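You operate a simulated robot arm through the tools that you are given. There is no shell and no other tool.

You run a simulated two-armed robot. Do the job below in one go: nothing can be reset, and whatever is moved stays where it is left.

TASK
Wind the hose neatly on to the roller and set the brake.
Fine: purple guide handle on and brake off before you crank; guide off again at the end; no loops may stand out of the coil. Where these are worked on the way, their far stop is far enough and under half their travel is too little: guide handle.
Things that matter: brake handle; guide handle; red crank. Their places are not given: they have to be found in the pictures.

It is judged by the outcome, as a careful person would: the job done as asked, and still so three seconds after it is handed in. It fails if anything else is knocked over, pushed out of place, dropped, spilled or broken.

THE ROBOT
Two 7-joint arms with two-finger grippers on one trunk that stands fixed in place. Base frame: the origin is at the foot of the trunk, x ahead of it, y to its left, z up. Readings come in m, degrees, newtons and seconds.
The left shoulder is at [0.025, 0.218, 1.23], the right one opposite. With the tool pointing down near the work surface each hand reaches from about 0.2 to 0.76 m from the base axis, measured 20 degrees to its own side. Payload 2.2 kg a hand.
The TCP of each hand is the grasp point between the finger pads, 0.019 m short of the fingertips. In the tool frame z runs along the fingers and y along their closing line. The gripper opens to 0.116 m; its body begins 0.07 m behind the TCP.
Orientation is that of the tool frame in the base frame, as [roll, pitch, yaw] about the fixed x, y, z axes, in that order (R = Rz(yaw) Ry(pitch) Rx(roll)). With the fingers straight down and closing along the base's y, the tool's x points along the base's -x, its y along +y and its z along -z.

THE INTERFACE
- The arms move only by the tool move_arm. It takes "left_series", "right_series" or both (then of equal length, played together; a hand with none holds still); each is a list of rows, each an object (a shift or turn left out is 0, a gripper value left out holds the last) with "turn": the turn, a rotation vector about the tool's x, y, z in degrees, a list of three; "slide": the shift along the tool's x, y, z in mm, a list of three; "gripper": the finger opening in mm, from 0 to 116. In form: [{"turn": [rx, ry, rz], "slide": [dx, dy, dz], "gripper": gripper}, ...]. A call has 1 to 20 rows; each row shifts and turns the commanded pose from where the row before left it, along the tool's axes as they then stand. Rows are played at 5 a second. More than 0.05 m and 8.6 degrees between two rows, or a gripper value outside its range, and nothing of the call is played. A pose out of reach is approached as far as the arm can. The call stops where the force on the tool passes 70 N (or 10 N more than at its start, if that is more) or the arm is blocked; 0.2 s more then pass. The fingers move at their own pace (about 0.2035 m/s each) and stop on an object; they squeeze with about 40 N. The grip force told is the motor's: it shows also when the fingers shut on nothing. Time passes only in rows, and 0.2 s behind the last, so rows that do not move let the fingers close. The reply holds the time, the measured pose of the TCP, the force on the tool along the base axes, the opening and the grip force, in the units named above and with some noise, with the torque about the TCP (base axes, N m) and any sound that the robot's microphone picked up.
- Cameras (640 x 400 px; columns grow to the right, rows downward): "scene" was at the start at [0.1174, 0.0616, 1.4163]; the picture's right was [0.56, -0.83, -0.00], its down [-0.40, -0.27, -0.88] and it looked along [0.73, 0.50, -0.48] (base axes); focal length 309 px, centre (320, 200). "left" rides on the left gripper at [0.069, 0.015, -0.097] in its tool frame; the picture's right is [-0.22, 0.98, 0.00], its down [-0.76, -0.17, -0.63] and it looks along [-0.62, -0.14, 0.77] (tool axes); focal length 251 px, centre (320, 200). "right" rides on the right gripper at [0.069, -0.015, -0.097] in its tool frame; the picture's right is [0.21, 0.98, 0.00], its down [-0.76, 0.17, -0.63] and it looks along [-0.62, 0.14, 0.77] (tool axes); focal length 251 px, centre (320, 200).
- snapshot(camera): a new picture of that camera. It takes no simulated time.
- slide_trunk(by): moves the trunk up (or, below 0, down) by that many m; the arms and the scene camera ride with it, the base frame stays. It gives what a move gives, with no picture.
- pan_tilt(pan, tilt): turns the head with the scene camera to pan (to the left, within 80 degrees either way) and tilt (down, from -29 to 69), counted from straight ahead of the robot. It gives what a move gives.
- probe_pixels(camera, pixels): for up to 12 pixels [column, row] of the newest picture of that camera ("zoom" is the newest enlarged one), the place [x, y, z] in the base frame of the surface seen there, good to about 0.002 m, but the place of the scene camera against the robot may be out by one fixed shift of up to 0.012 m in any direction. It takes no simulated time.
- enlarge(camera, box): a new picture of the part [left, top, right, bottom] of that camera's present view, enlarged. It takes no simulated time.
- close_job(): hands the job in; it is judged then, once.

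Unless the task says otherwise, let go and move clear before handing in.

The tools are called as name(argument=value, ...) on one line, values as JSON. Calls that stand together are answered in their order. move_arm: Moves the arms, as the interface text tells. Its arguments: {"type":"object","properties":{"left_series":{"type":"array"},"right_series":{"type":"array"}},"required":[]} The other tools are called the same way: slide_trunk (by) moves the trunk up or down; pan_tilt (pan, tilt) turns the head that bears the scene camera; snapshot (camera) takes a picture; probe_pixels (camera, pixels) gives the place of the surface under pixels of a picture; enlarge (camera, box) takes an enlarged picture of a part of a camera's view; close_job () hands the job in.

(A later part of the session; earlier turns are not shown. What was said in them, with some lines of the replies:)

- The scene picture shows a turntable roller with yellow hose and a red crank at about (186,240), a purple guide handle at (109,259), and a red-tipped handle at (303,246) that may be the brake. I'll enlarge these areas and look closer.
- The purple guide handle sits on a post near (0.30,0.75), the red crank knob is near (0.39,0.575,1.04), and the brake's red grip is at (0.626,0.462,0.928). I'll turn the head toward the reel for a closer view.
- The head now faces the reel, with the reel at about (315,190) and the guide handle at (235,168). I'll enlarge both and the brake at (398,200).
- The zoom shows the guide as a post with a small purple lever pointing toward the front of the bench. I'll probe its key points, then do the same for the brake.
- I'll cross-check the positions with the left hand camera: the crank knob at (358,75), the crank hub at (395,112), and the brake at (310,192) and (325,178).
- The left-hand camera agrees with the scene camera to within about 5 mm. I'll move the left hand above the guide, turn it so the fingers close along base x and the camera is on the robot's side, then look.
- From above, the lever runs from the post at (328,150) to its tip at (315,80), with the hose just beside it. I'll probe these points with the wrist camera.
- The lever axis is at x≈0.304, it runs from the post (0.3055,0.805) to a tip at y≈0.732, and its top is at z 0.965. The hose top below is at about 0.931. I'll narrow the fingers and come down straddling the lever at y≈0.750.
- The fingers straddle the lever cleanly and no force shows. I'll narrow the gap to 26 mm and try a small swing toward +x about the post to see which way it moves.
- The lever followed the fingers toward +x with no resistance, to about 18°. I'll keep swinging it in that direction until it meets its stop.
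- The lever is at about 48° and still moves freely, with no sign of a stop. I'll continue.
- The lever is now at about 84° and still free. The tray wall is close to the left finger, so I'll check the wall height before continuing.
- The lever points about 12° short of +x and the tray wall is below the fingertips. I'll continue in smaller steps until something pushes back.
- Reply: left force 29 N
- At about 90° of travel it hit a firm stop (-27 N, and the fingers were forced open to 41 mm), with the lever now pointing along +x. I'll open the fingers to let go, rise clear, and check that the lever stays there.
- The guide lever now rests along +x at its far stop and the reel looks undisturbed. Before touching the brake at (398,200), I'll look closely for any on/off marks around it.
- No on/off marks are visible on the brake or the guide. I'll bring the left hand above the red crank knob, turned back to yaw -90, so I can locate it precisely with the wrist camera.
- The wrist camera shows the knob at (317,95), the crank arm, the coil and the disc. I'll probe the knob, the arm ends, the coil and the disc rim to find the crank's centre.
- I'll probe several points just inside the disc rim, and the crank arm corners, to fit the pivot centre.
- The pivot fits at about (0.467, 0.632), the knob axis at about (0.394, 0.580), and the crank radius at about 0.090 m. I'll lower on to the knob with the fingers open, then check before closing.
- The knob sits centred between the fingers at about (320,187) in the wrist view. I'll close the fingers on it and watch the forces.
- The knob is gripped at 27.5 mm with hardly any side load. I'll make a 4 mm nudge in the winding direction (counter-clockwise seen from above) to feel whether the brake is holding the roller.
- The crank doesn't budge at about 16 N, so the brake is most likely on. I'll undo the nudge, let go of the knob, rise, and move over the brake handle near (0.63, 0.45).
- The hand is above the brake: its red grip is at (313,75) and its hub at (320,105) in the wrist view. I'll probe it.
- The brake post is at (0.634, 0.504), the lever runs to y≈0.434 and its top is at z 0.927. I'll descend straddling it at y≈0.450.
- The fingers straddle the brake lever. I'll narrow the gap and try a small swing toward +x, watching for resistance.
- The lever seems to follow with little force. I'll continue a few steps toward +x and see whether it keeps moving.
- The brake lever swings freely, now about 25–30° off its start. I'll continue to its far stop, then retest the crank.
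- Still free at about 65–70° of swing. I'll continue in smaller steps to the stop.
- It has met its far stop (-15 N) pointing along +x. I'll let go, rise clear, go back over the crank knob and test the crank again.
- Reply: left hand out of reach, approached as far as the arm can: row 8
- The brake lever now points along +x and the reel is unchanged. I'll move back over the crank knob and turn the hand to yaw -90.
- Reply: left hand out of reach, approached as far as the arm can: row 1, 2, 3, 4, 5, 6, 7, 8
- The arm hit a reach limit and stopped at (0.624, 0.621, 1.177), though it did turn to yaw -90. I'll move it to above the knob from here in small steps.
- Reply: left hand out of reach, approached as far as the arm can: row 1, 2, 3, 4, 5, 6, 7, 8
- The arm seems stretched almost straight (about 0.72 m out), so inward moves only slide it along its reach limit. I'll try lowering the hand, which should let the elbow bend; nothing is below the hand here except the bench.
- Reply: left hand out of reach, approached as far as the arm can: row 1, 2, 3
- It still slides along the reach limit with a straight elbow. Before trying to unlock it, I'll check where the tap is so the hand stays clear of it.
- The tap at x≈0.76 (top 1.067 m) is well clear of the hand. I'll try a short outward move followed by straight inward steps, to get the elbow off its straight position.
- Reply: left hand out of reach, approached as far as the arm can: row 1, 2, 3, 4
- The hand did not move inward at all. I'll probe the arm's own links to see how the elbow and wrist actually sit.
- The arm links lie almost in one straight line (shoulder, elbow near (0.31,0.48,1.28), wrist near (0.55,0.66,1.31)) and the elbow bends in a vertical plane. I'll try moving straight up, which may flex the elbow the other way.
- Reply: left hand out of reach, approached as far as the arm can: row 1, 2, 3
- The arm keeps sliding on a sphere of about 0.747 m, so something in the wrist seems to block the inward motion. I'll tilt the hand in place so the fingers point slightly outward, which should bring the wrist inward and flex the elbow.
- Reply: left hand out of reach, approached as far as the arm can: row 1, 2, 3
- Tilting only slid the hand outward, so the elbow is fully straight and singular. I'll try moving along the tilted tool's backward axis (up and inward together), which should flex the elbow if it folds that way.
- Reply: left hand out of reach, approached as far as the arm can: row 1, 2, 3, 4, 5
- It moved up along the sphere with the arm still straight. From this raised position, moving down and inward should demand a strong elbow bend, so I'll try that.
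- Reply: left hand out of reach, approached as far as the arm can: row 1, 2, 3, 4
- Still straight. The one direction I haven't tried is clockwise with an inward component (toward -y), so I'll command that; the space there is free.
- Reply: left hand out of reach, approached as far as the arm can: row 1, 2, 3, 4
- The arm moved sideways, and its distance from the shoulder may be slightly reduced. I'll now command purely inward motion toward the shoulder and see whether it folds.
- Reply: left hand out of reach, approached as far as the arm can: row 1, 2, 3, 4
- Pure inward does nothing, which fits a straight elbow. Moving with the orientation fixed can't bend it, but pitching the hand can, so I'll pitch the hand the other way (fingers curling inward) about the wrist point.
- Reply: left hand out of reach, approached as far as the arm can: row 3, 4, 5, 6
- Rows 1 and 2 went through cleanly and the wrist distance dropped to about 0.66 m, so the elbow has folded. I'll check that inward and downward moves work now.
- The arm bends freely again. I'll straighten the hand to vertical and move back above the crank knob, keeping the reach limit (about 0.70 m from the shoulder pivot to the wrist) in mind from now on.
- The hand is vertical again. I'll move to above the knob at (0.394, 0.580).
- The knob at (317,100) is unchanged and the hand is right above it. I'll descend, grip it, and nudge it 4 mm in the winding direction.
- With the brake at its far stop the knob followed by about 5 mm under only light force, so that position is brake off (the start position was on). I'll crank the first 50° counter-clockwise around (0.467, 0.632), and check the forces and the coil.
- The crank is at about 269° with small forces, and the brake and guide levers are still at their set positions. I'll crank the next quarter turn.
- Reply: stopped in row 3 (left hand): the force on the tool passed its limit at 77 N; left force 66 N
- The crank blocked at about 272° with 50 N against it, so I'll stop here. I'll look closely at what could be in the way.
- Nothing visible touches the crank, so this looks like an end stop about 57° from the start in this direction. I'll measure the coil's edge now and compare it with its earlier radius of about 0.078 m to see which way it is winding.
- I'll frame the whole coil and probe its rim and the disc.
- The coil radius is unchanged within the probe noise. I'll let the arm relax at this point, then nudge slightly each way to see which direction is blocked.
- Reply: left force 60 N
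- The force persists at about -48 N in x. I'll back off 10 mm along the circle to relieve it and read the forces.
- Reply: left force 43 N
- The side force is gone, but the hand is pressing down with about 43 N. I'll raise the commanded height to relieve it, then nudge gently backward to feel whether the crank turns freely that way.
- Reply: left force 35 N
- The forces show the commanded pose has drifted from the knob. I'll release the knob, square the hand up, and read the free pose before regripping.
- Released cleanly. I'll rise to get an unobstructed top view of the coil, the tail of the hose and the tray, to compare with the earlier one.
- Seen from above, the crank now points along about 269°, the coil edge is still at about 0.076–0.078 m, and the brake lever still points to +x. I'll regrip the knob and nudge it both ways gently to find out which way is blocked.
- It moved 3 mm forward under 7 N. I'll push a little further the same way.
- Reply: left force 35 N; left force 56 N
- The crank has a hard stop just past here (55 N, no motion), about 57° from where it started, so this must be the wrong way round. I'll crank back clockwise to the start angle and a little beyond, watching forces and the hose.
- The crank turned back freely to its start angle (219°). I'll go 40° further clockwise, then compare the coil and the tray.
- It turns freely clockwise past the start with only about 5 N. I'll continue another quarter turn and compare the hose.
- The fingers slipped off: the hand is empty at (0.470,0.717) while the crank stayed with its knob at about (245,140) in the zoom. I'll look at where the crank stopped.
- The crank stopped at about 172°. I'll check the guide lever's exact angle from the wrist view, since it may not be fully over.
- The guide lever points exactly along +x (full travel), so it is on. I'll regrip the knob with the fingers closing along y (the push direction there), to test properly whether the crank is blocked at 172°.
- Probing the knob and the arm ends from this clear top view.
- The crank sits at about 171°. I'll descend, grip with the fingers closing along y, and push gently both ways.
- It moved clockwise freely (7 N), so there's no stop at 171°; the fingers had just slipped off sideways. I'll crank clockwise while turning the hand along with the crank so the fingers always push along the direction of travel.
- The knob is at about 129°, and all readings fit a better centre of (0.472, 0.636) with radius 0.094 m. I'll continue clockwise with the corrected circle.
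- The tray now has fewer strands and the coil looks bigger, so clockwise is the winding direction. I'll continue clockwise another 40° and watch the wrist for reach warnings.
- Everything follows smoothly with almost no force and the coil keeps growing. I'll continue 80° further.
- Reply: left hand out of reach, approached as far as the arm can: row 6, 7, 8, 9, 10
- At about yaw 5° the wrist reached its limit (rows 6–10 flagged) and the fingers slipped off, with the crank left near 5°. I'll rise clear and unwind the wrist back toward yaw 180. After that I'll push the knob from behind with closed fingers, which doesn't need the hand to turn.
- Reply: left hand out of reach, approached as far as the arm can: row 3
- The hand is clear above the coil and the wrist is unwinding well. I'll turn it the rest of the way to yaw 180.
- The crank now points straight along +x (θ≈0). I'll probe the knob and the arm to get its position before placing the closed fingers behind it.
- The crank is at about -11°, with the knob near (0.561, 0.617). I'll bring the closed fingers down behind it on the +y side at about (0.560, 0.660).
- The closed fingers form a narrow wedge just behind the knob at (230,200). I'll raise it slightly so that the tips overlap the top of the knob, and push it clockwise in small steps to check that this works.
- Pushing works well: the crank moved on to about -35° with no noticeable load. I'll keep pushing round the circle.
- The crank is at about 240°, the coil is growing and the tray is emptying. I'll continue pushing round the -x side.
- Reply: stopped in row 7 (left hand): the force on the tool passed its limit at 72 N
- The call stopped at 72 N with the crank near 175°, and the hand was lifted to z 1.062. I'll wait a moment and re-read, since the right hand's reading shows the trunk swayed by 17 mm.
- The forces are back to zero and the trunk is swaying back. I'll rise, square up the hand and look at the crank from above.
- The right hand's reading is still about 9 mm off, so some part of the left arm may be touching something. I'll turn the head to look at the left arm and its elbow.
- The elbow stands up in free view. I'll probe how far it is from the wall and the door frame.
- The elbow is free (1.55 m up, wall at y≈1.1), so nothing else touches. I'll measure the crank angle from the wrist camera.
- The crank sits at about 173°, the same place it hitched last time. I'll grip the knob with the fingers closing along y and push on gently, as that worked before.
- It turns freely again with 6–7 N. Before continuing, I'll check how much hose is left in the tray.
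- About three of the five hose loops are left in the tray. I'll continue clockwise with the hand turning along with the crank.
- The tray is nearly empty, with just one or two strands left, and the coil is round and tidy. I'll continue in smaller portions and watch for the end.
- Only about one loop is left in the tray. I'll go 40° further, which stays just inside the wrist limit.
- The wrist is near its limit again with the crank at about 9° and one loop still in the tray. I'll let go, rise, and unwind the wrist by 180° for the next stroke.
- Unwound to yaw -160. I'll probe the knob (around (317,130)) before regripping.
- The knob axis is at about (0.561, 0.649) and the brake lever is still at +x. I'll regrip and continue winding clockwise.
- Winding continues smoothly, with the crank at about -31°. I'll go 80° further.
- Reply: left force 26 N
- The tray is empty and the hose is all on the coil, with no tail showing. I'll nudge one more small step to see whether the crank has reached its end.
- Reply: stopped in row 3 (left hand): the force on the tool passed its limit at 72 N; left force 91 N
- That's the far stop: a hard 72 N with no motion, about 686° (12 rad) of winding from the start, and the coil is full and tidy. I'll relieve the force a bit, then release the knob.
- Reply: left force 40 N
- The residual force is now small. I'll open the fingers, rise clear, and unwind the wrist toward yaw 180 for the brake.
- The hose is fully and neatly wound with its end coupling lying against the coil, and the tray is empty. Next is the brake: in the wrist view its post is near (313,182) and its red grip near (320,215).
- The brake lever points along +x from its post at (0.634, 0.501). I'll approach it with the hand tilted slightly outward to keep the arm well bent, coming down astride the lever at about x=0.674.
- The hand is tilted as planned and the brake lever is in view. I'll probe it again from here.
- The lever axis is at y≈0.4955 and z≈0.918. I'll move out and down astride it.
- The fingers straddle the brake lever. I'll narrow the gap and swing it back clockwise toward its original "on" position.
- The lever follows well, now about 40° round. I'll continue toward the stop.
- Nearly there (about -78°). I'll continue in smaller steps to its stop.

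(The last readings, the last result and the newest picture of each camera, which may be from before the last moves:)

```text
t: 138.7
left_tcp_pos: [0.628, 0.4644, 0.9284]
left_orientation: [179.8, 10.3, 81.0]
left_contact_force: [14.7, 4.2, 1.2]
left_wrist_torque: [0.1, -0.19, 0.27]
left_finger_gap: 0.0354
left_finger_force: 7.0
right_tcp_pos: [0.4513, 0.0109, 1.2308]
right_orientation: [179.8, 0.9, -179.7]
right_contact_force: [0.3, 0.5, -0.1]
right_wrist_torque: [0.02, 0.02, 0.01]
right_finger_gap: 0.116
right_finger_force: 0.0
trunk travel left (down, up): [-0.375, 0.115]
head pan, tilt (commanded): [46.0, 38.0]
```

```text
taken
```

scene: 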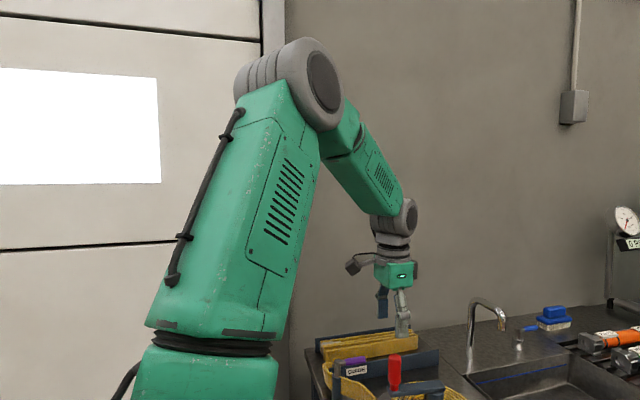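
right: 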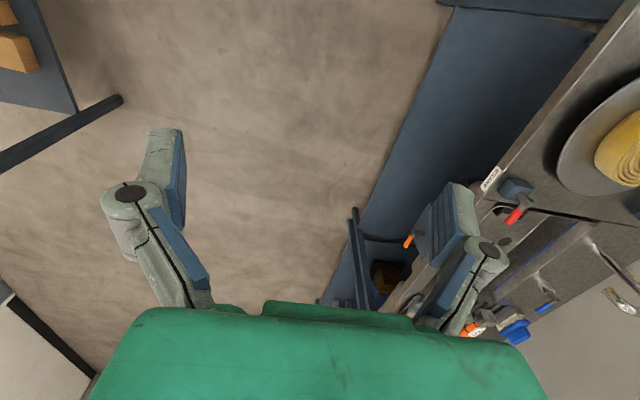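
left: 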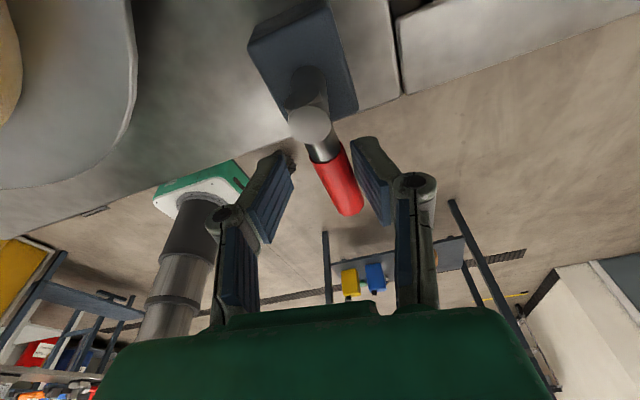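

The brake lever hit its original stop (15 N, and the fingers were pushed open to 35 mm), so the brake is set. I'll open, back off and rise, then check it stays there.

move_arm(left_series=[{"gripper": 68}, {"turn": [-1.07, 0, -5.9]}, {"slide": [0, 0, -25]}, {"slide": [0, 0, -35]}, {"slide": [0, 0, -40]}, {"slide": [0, 0, -40]}, {}])

snapshot(camera="left")

enlarge(camera="scene", box=[90, 90, 410, 290])

```text
t: 140.3
left_tcp_pos: [0.629, 0.4877, 1.0654]
left_orientation: [-179.8, 10.4, 87.0]
left_contact_force: [0.4, 0.5, 0.0]
left_wrist_torque: [0.03, 0.0, -0.01]
left_finger_gap: 0.0682
left_finger_force: 0.0
right_tcp_pos: [0.4513, 0.0101, 1.2311]
right_orientation: [179.8, 1.0, -179.7]
right_contact_force: [0.3, 0.1, -0.9]
right_wrist_torque: [0.02, 0.02, -0.02]
right_finger_gap: 0.1161
right_finger_force: 0.0
trunk travel left (down, up): [-0.375, 0.115]
head pan, tilt (commanded): [46.0, 38.0]
```

```text
taken
```

left: 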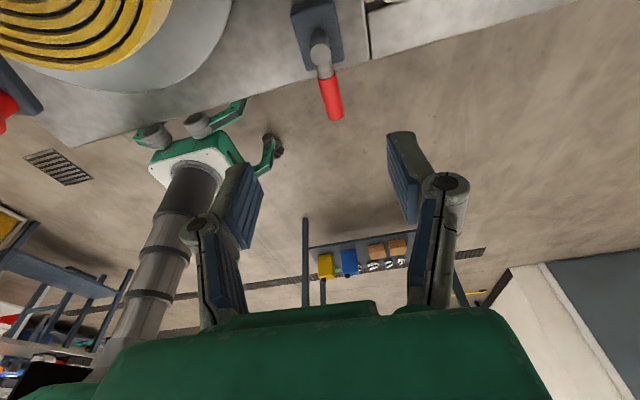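

```text
2.00 times, centred on (250, 190) of scene
```

zoom: 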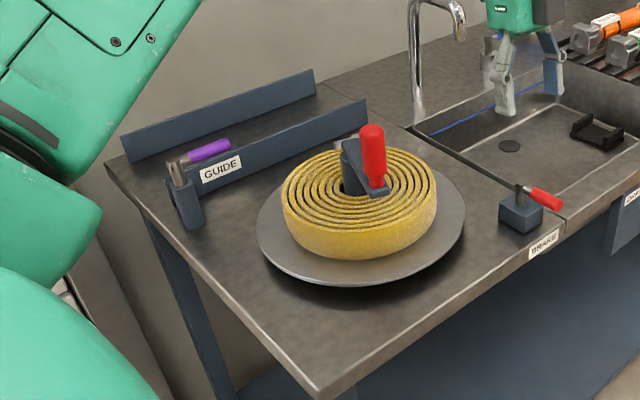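

The brake lever points to -y again, as at the start, and stays there. I'll straighten the hand, rise, and turn it to yaw 180 for the guide handle.

probe_pixels(camera="left", pixels=[[320, 55], [327, 80], [331, 97], [335, 115]])

move_arm(left_series=[{"turn": [0, 5.2, 0], "slide": [0, 0, -10]}, {"turn": [0, 5.2, 0], "slide": [0, 0, -20]}, {"slide": [0, 0, -35]}, {"slide": [0, 0, -30]}, {"turn": [0, 0, -8.4]}, {"turn": [0, 0, -8.4]}, {"turn": [0, 0, -8.4]}, {"turn": [0, 0, -8.4]}, {"turn": [0, 0, -8.4]}, {"turn": [0, 0, -8.4]}, {"turn": [0, 0, -8.4]}, {"turn": [0, 0, -8.4]}, {"turn": [0, 0, -8.4]}, {"turn": [0, 0, -8.4]}, {"turn": [0, 0, -8.4]}, {}])

```text
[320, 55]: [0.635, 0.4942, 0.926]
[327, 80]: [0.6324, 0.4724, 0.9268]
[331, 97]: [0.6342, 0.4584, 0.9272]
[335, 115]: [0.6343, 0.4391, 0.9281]
```

```text
t: 143.7
left_tcp_pos: [0.6262, 0.4916, 1.1603]
left_orientation: [179.9, -0.1, 179.5]
left_contact_force: [0.3, -0.5, -0.3]
left_wrist_torque: [-0.02, -0.01, -0.01]
left_finger_gap: 0.0678
left_finger_force: 0.1
right_tcp_pos: [0.4503, 0.01, 1.2307]
right_orientation: [179.8, 0.9, -179.7]
right_contact_force: [0.0, 0.3, -0.2]
right_wrist_torque: [-0.02, -0.01, 0.0]
right_finger_gap: 0.116
right_finger_force: 0.1
trunk travel left (down, up): [-0.375, 0.115]
head pan, tilt (commanded): [46.0, 38.0]
```

The brake lever is exactly along -y (x≈0.634 all along it). I'll move the hand over to the guide handle.

move_arm(left_series=[{"slide": [27, 30.5, 0]}, {"slide": [27, 30.5, 0]}, {"slide": [27, 30.5, 0]}, {"slide": [27, 30.5, 0]}, {"slide": [27, 30.5, 0]}, {"slide": [27, 30.5, 0]}, {"slide": [27, 30.5, 5]}, {"slide": [27, 30.5, 5]}, {"slide": [27, 30.5, 5]}, {"slide": [27, 30.5, 5]}, {}])

snapshot(camera="left")

```text
t: 146.1
left_tcp_pos: [0.3583, 0.8007, 1.1419]
left_orientation: [179.9, -0.2, 179.4]
left_contact_force: [0.0, 0.0, 0.7]
left_wrist_torque: [0.0, 0.02, 0.0]
left_finger_gap: 0.0681
left_finger_force: 0.2
right_tcp_pos: [0.4512, 0.0105, 1.2307]
right_orientation: [179.8, 0.9, -179.7]
right_contact_force: [0.7, -0.6, 0.3]
right_wrist_torque: [0.01, 0.01, -0.02]
right_finger_gap: 0.116
right_finger_force: 0.0
trunk travel left (down, up): [-0.375, 0.115]
head pan, tilt (commanded): [46.0, 38.0]
```

```text
taken
```

left: 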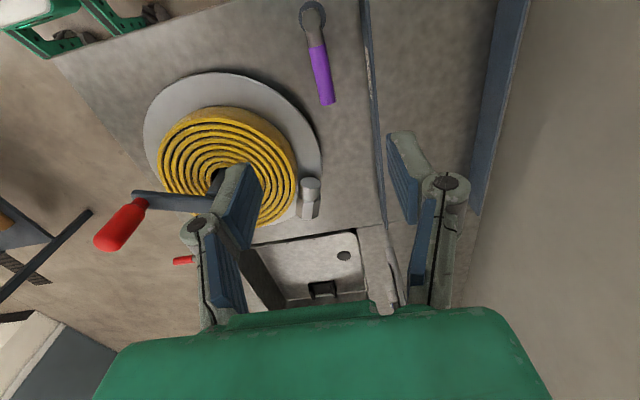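

The guide lever is in view from its post (313,12) to its tip (328,100). I'll probe it.

probe_pixels(camera="left", pixels=[[313, 15], [318, 40], [321, 60], [324, 80], [327, 98], [315, 65], [328, 65], [370, 100], [375, 150]])

```text
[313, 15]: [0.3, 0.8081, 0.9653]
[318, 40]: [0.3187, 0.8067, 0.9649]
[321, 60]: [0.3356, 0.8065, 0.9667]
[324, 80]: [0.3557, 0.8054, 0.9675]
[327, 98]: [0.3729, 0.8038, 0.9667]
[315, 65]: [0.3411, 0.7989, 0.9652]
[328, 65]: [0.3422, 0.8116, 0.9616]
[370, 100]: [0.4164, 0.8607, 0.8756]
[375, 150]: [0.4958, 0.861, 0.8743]
```

The guide lever lies along +x at y≈0.806. I'll come down astride it at x≈0.356.

move_arm(left_series=[{"slide": [1.2, 2.6, 30], "gripper": 55}, {"slide": [1.1, 2.7, 35]}, {"slide": [0, 0, 35]}, {"slide": [0, 0, 35]}, {"slide": [0, 0, 25]}, {"slide": [0, 0, 20]}, {}])

snapshot(camera="left")

enlarge(camera="scene", box=[110, 90, 270, 190])

```text
t: 147.7
left_tcp_pos: [0.358, 0.806, 0.9615]
left_orientation: [-179.9, 0.0, 179.5]
left_contact_force: [0.7, -0.7, -0.8]
left_wrist_torque: [-0.01, 0.03, -0.01]
left_finger_gap: 0.0551
left_finger_force: 0.1
right_tcp_pos: [0.4507, 0.0112, 1.2313]
right_orientation: [179.9, 0.9, -179.7]
right_contact_force: [-0.8, -0.9, 0.3]
right_wrist_torque: [0.04, 0.0, 0.01]
right_finger_gap: 0.1159
right_finger_force: 0.0
trunk travel left (down, up): [-0.375, 0.115]
head pan, tilt (commanded): [46.0, 38.0]
```

```text
taken
```

left: 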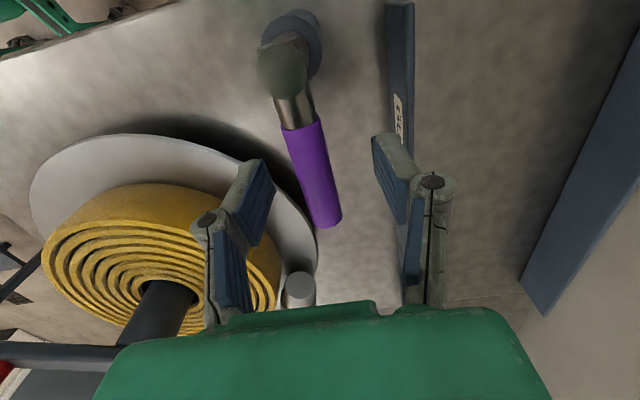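

```text
4.00 times, centred on (190, 140) of scene
```

zoom: 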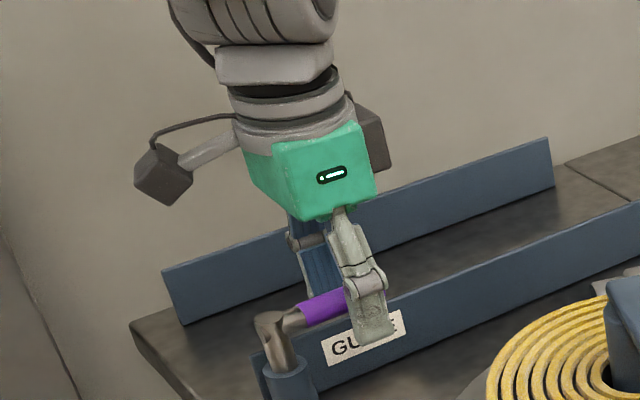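

The fingers straddle the guide lever. I'll narrow the gap and swing it clockwise back toward its starting position.

move_arm(left_series=[{"gripper": 26}, {}, {"turn": [0, 0, 8], "slide": [0.6, -7.3, 0]}, {"turn": [0, 0, 8], "slide": [0.6, -7.3, 0]}, {"turn": [0, 0, 8], "slide": [0.6, -7.3, 0]}, {"turn": [0, 0, 8], "slide": [0.6, -7.3, 0]}, {"turn": [0, 0, 8], "slide": [0.6, -7.3, 0]}, {"turn": [0, 0, 8], "slide": [0.6, -7.3, 0]}, {}])

snapshot(camera="left")

enlarge(camera="scene", box=[110, 90, 270, 190])

```text
t: 149.7
left_tcp_pos: [0.3399, 0.7674, 0.9623]
left_orientation: [-179.9, -0.1, 131.3]
left_contact_force: [1.2, 0.5, 0.5]
left_wrist_torque: [0.01, -0.02, 0.01]
left_finger_gap: 0.0266
left_finger_force: 0.6
right_tcp_pos: [0.4511, 0.0109, 1.2303]
right_orientation: [179.8, 0.9, -179.7]
right_contact_force: [0.2, -0.5, -0.1]
right_wrist_torque: [0.03, -0.02, 0.0]
right_finger_gap: 0.1161
right_finger_force: 0.0
trunk travel left (down, up): [-0.375, 0.115]
head pan, tilt (commanded): [46.0, 38.0]
```

```text
taken
```

left: 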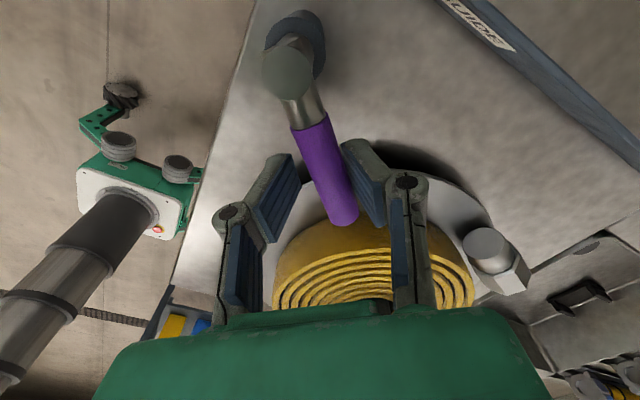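

```text
4.00 times, centred on (190, 140) of scene
```

zoom: 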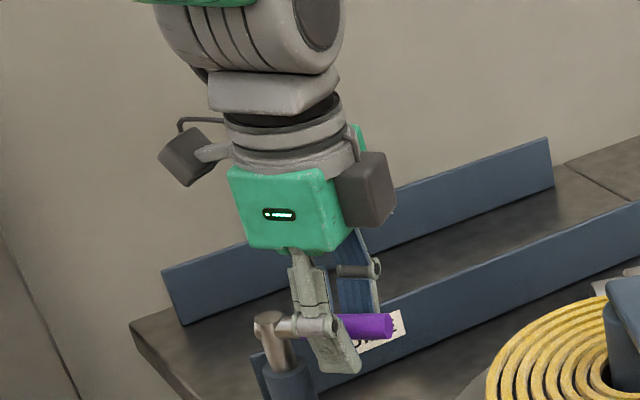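

The guide lever follows easily and is about 42° round. I'll continue to its off stop.

move_arm(left_series=[{"turn": [0, 0, 8], "slide": [0.6, -7.3, 0]}, {"turn": [0, 0, 8], "slide": [0.6, -7.3, 0]}, {"turn": [0, 0, 8], "slide": [0.6, -7.3, 0]}, {"turn": [0, 0, 8], "slide": [0.6, -7.3, 0]}, {"turn": [0, 0, 6], "slide": [0.4, -5.5, 0]}, {"turn": [0, 0, 6], "slide": [0.4, -5.5, 0]}, {"turn": [0, 0, 5], "slide": [0.3, -4.5, 0]}, {}])

snapshot(camera="left")

enlarge(camera="scene", box=[110, 90, 270, 190])

```text
t: 151.5
left_tcp_pos: [0.2973, 0.7547, 0.9605]
left_orientation: [-179.9, -0.1, 82.4]
left_contact_force: [6.2, 0.8, 0.6]
left_wrist_torque: [0.07, -0.03, 0.05]
left_finger_gap: 0.0292
left_finger_force: 3.2
right_tcp_pos: [0.4516, 0.0099, 1.2306]
right_orientation: [179.8, 0.9, -179.8]
right_contact_force: [0.1, -0.3, 0.2]
right_wrist_torque: [-0.03, 0.0, -0.01]
right_finger_gap: 0.116
right_finger_force: 0.0
trunk travel left (down, up): [-0.375, 0.115]
head pan, tilt (commanded): [46.0, 38.0]
```

```text
taken
```

left: 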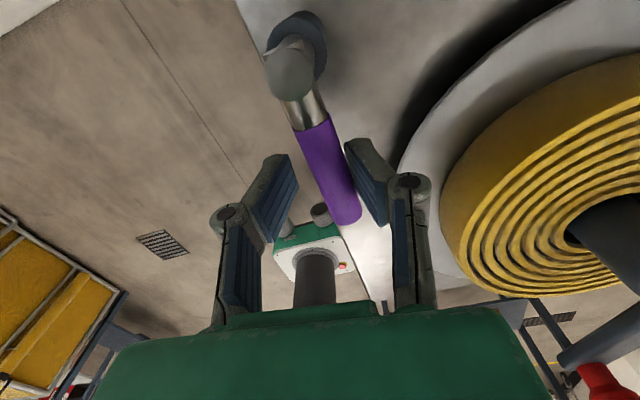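

```text
4.00 times, centred on (190, 140) of scene
```

zoom: 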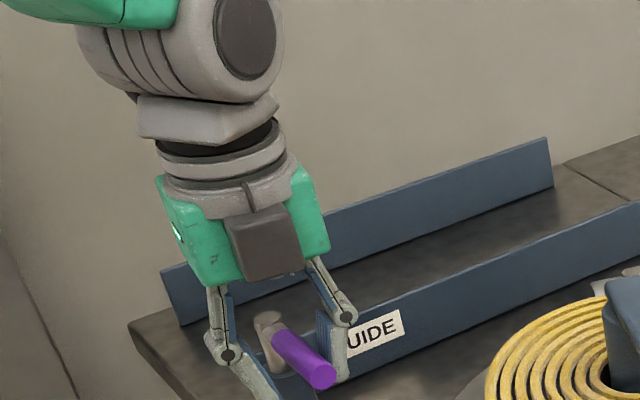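

A first resistance shows (6 N, gap pushed to 29 mm). I'll go a few degrees further to make sure it is at its stop.

move_arm(left_series=[{"turn": [0, 0, 4], "slide": [0.3, -4.0, 0]}, {"turn": [0, 0, 3], "slide": [0.2, -3.0, 0]}, {}])

snapshot(camera="left")

probe_pixels(camera="left", pixels=[[290, 75], [305, 110], [315, 150], [330, 180], [342, 210]])

```text
t: 152.3
left_tcp_pos: [0.2951, 0.7577, 0.9621]
left_orientation: [179.9, -0.2, 75.3]
left_contact_force: [25.9, 6.6, 2.2]
left_wrist_torque: [0.25, -0.2, 0.48]
left_finger_gap: 0.04
left_finger_force: 10.7
right_tcp_pos: [0.4538, 0.0117, 1.229]
right_orientation: [179.9, 0.9, -179.6]
right_contact_force: [0.2, 0.5, 0.3]
right_wrist_torque: [-0.02, -0.02, -0.01]
right_finger_gap: 0.1162
right_finger_force: 0.0
trunk travel left (down, up): [-0.375, 0.115]
head pan, tilt (commanded): [46.0, 38.0]
```

```text
taken
```

left: 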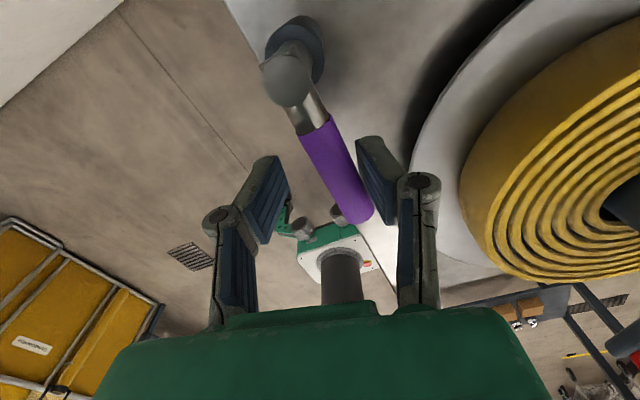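

```text
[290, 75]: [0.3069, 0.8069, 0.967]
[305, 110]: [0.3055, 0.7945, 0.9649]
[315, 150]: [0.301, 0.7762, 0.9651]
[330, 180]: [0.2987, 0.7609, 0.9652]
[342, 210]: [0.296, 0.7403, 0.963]
```

The guide lever is firmly at its stop (26 N, pointing to -y again). I'll open, back off, rise clear, and check.

move_arm(left_series=[{"gripper": 70}, {"turn": [0, 0, -6]}, {"turn": [0, 0, -6]}, {"slide": [0, 0, -25]}, {"slide": [0, 0, -35]}, {"slide": [0, 0, -40]}, {"slide": [0, 0, -40]}, {"slide": [0, 0, -40]}, {}])

snapshot(camera="left")

enlarge(camera="scene", box=[90, 90, 410, 290])

```text
t: 154.3
left_tcp_pos: [0.2893, 0.7563, 1.1412]
left_orientation: [-179.9, 0.0, 87.4]
left_contact_force: [0.3, 0.0, 0.6]
left_wrist_torque: [0.0, 0.03, -0.01]
left_finger_gap: 0.07
left_finger_force: 0.1
right_tcp_pos: [0.4507, 0.0105, 1.2309]
right_orientation: [179.9, 0.8, -179.8]
right_contact_force: [-0.2, 0.3, 0.1]
right_wrist_torque: [0.0, 0.01, 0.03]
right_finger_gap: 0.1161
right_finger_force: 0.2
trunk travel left (down, up): [-0.375, 0.115]
head pan, tilt (commanded): [46.0, 38.0]
```

```text
taken
```

left: 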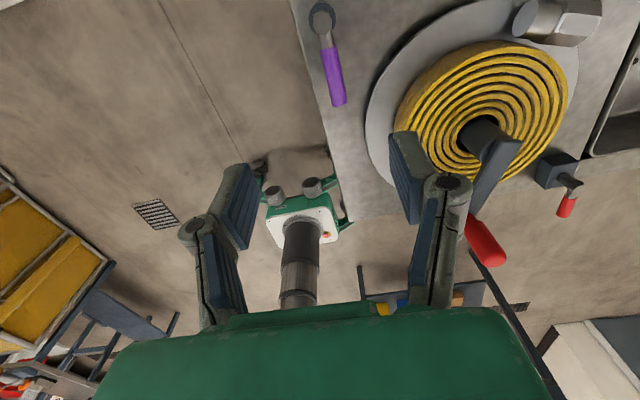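

```text
2.00 times, centred on (250, 190) of scene
```

zoom: 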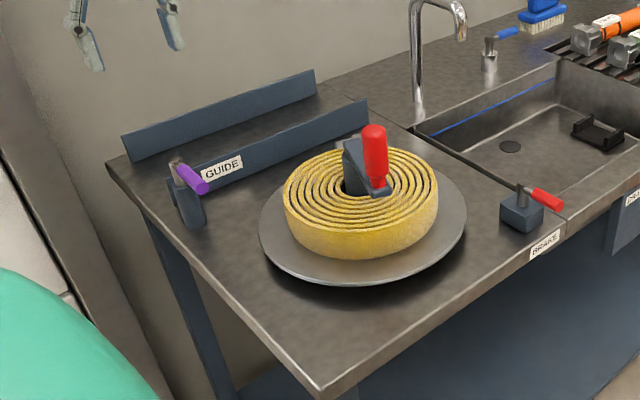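

The guide lever points to -y (off), the brake to -y (on), the tray is empty and the coil looks tidy. I'll do a last check of the lever angles, the crank and the coil before moving away.

probe_pixels(camera="left", pixels=[[322, 18], [328, 45], [333, 70], [338, 95]])

enlarge(camera="left", box=[340, 0, 640, 260])

enlarge(camera="scene", box=[210, 140, 338, 240])

```text
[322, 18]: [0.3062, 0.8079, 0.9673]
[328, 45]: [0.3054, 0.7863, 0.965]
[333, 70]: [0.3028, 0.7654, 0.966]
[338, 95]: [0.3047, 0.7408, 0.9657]
```

```text
1.54 times, centred on (490, 130) of left
```

zoom: 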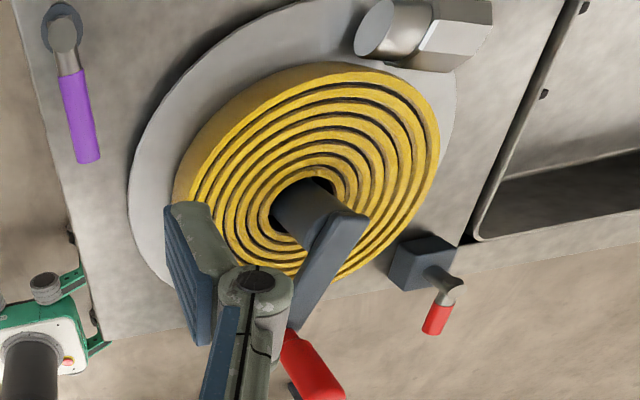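

```text
4.00 times, centred on (274, 190) of scene
```

zoom: 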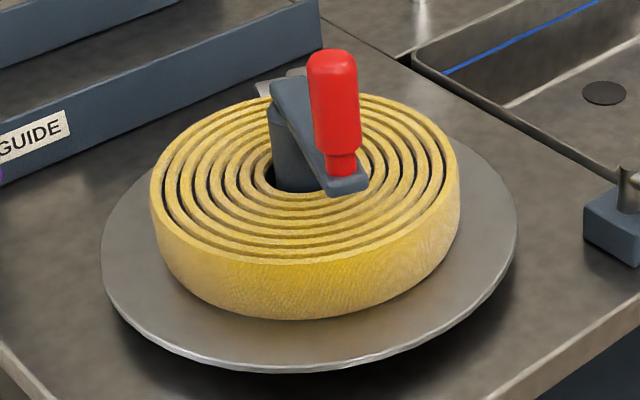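

All is in place: the guide lever is straight along -y, and the coil is round with no loops out. I'll lift the hand further clear and take one last overall look.

move_arm(left_series=[{"slide": [0, 0, -30]}, {"slide": [0, 0, -30]}, {}])

snapshot(camera="scene")

```text
t: 155.1
left_tcp_pos: [0.2906, 0.7553, 1.2025]
left_orientation: [-179.9, 0.0, 87.5]
left_contact_force: [1.6, 0.2, -0.3]
left_wrist_torque: [-0.02, 0.01, 0.02]
left_finger_gap: 0.0697
left_finger_force: 0.0
right_tcp_pos: [0.4503, 0.0087, 1.2315]
right_orientation: [179.7, 0.9, -179.7]
right_contact_force: [-0.5, 0.2, -0.9]
right_wrist_torque: [0.0, 0.02, 0.01]
right_finger_gap: 0.1159
right_finger_force: 0.1
trunk travel left (down, up): [-0.375, 0.115]
head pan, tilt (commanded): [46.0, 38.0]
```

```text
taken
```

scene: 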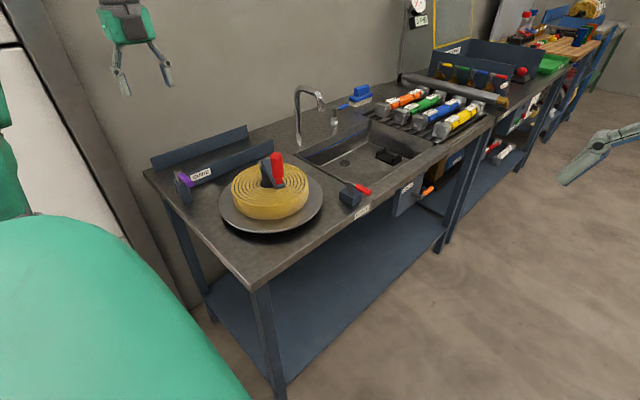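

The last picture shows the hose fully wound on the roller at (270,190), the brake lever (360,189) set, the guide lever (184,180) off, and the rest of the bench undisturbed. Both hands are clear, so I'm handing the job in.

close_job()

```text
The job is handed in.
```

The hose is fully wound on the roller, the brake is set, the guide is off again, and the job is handed in. The result of the judging has not come back.

- **Order of work:** I turned the guide on and released the brake. I then cranked clockwise until the crank hit its far stop, set the brake, and turned the guide off. Both levers ended at the positions they started in.
- **Brake states:** Neither lever has on/off marks. I took the brake's start position as "on" because the crank would not move against about 16 N there and turned easily once the lever was swung over.
- **Guide states:** I took the guide's start position as "off" without a test like that.
- **Wrong-way cranking:** I first cranked the wrong way (counter-clockwise) by about 55° and hit a stop there. With the brake still set, I also gave the knob a 4 mm test push, which did not move it. I saw no loops or damage from either.
- **Extra force:** The fingers slipped off the knob twice, and a few pushes tripped the 70 N limit. After these the right hand's reading stayed about 2 cm off its starting value, though that arm was never commanded to move.
- **Final state:** The tray is empty and the coil is round with no loops standing out. Nothing else on the bench looks moved, and both hands are clear.
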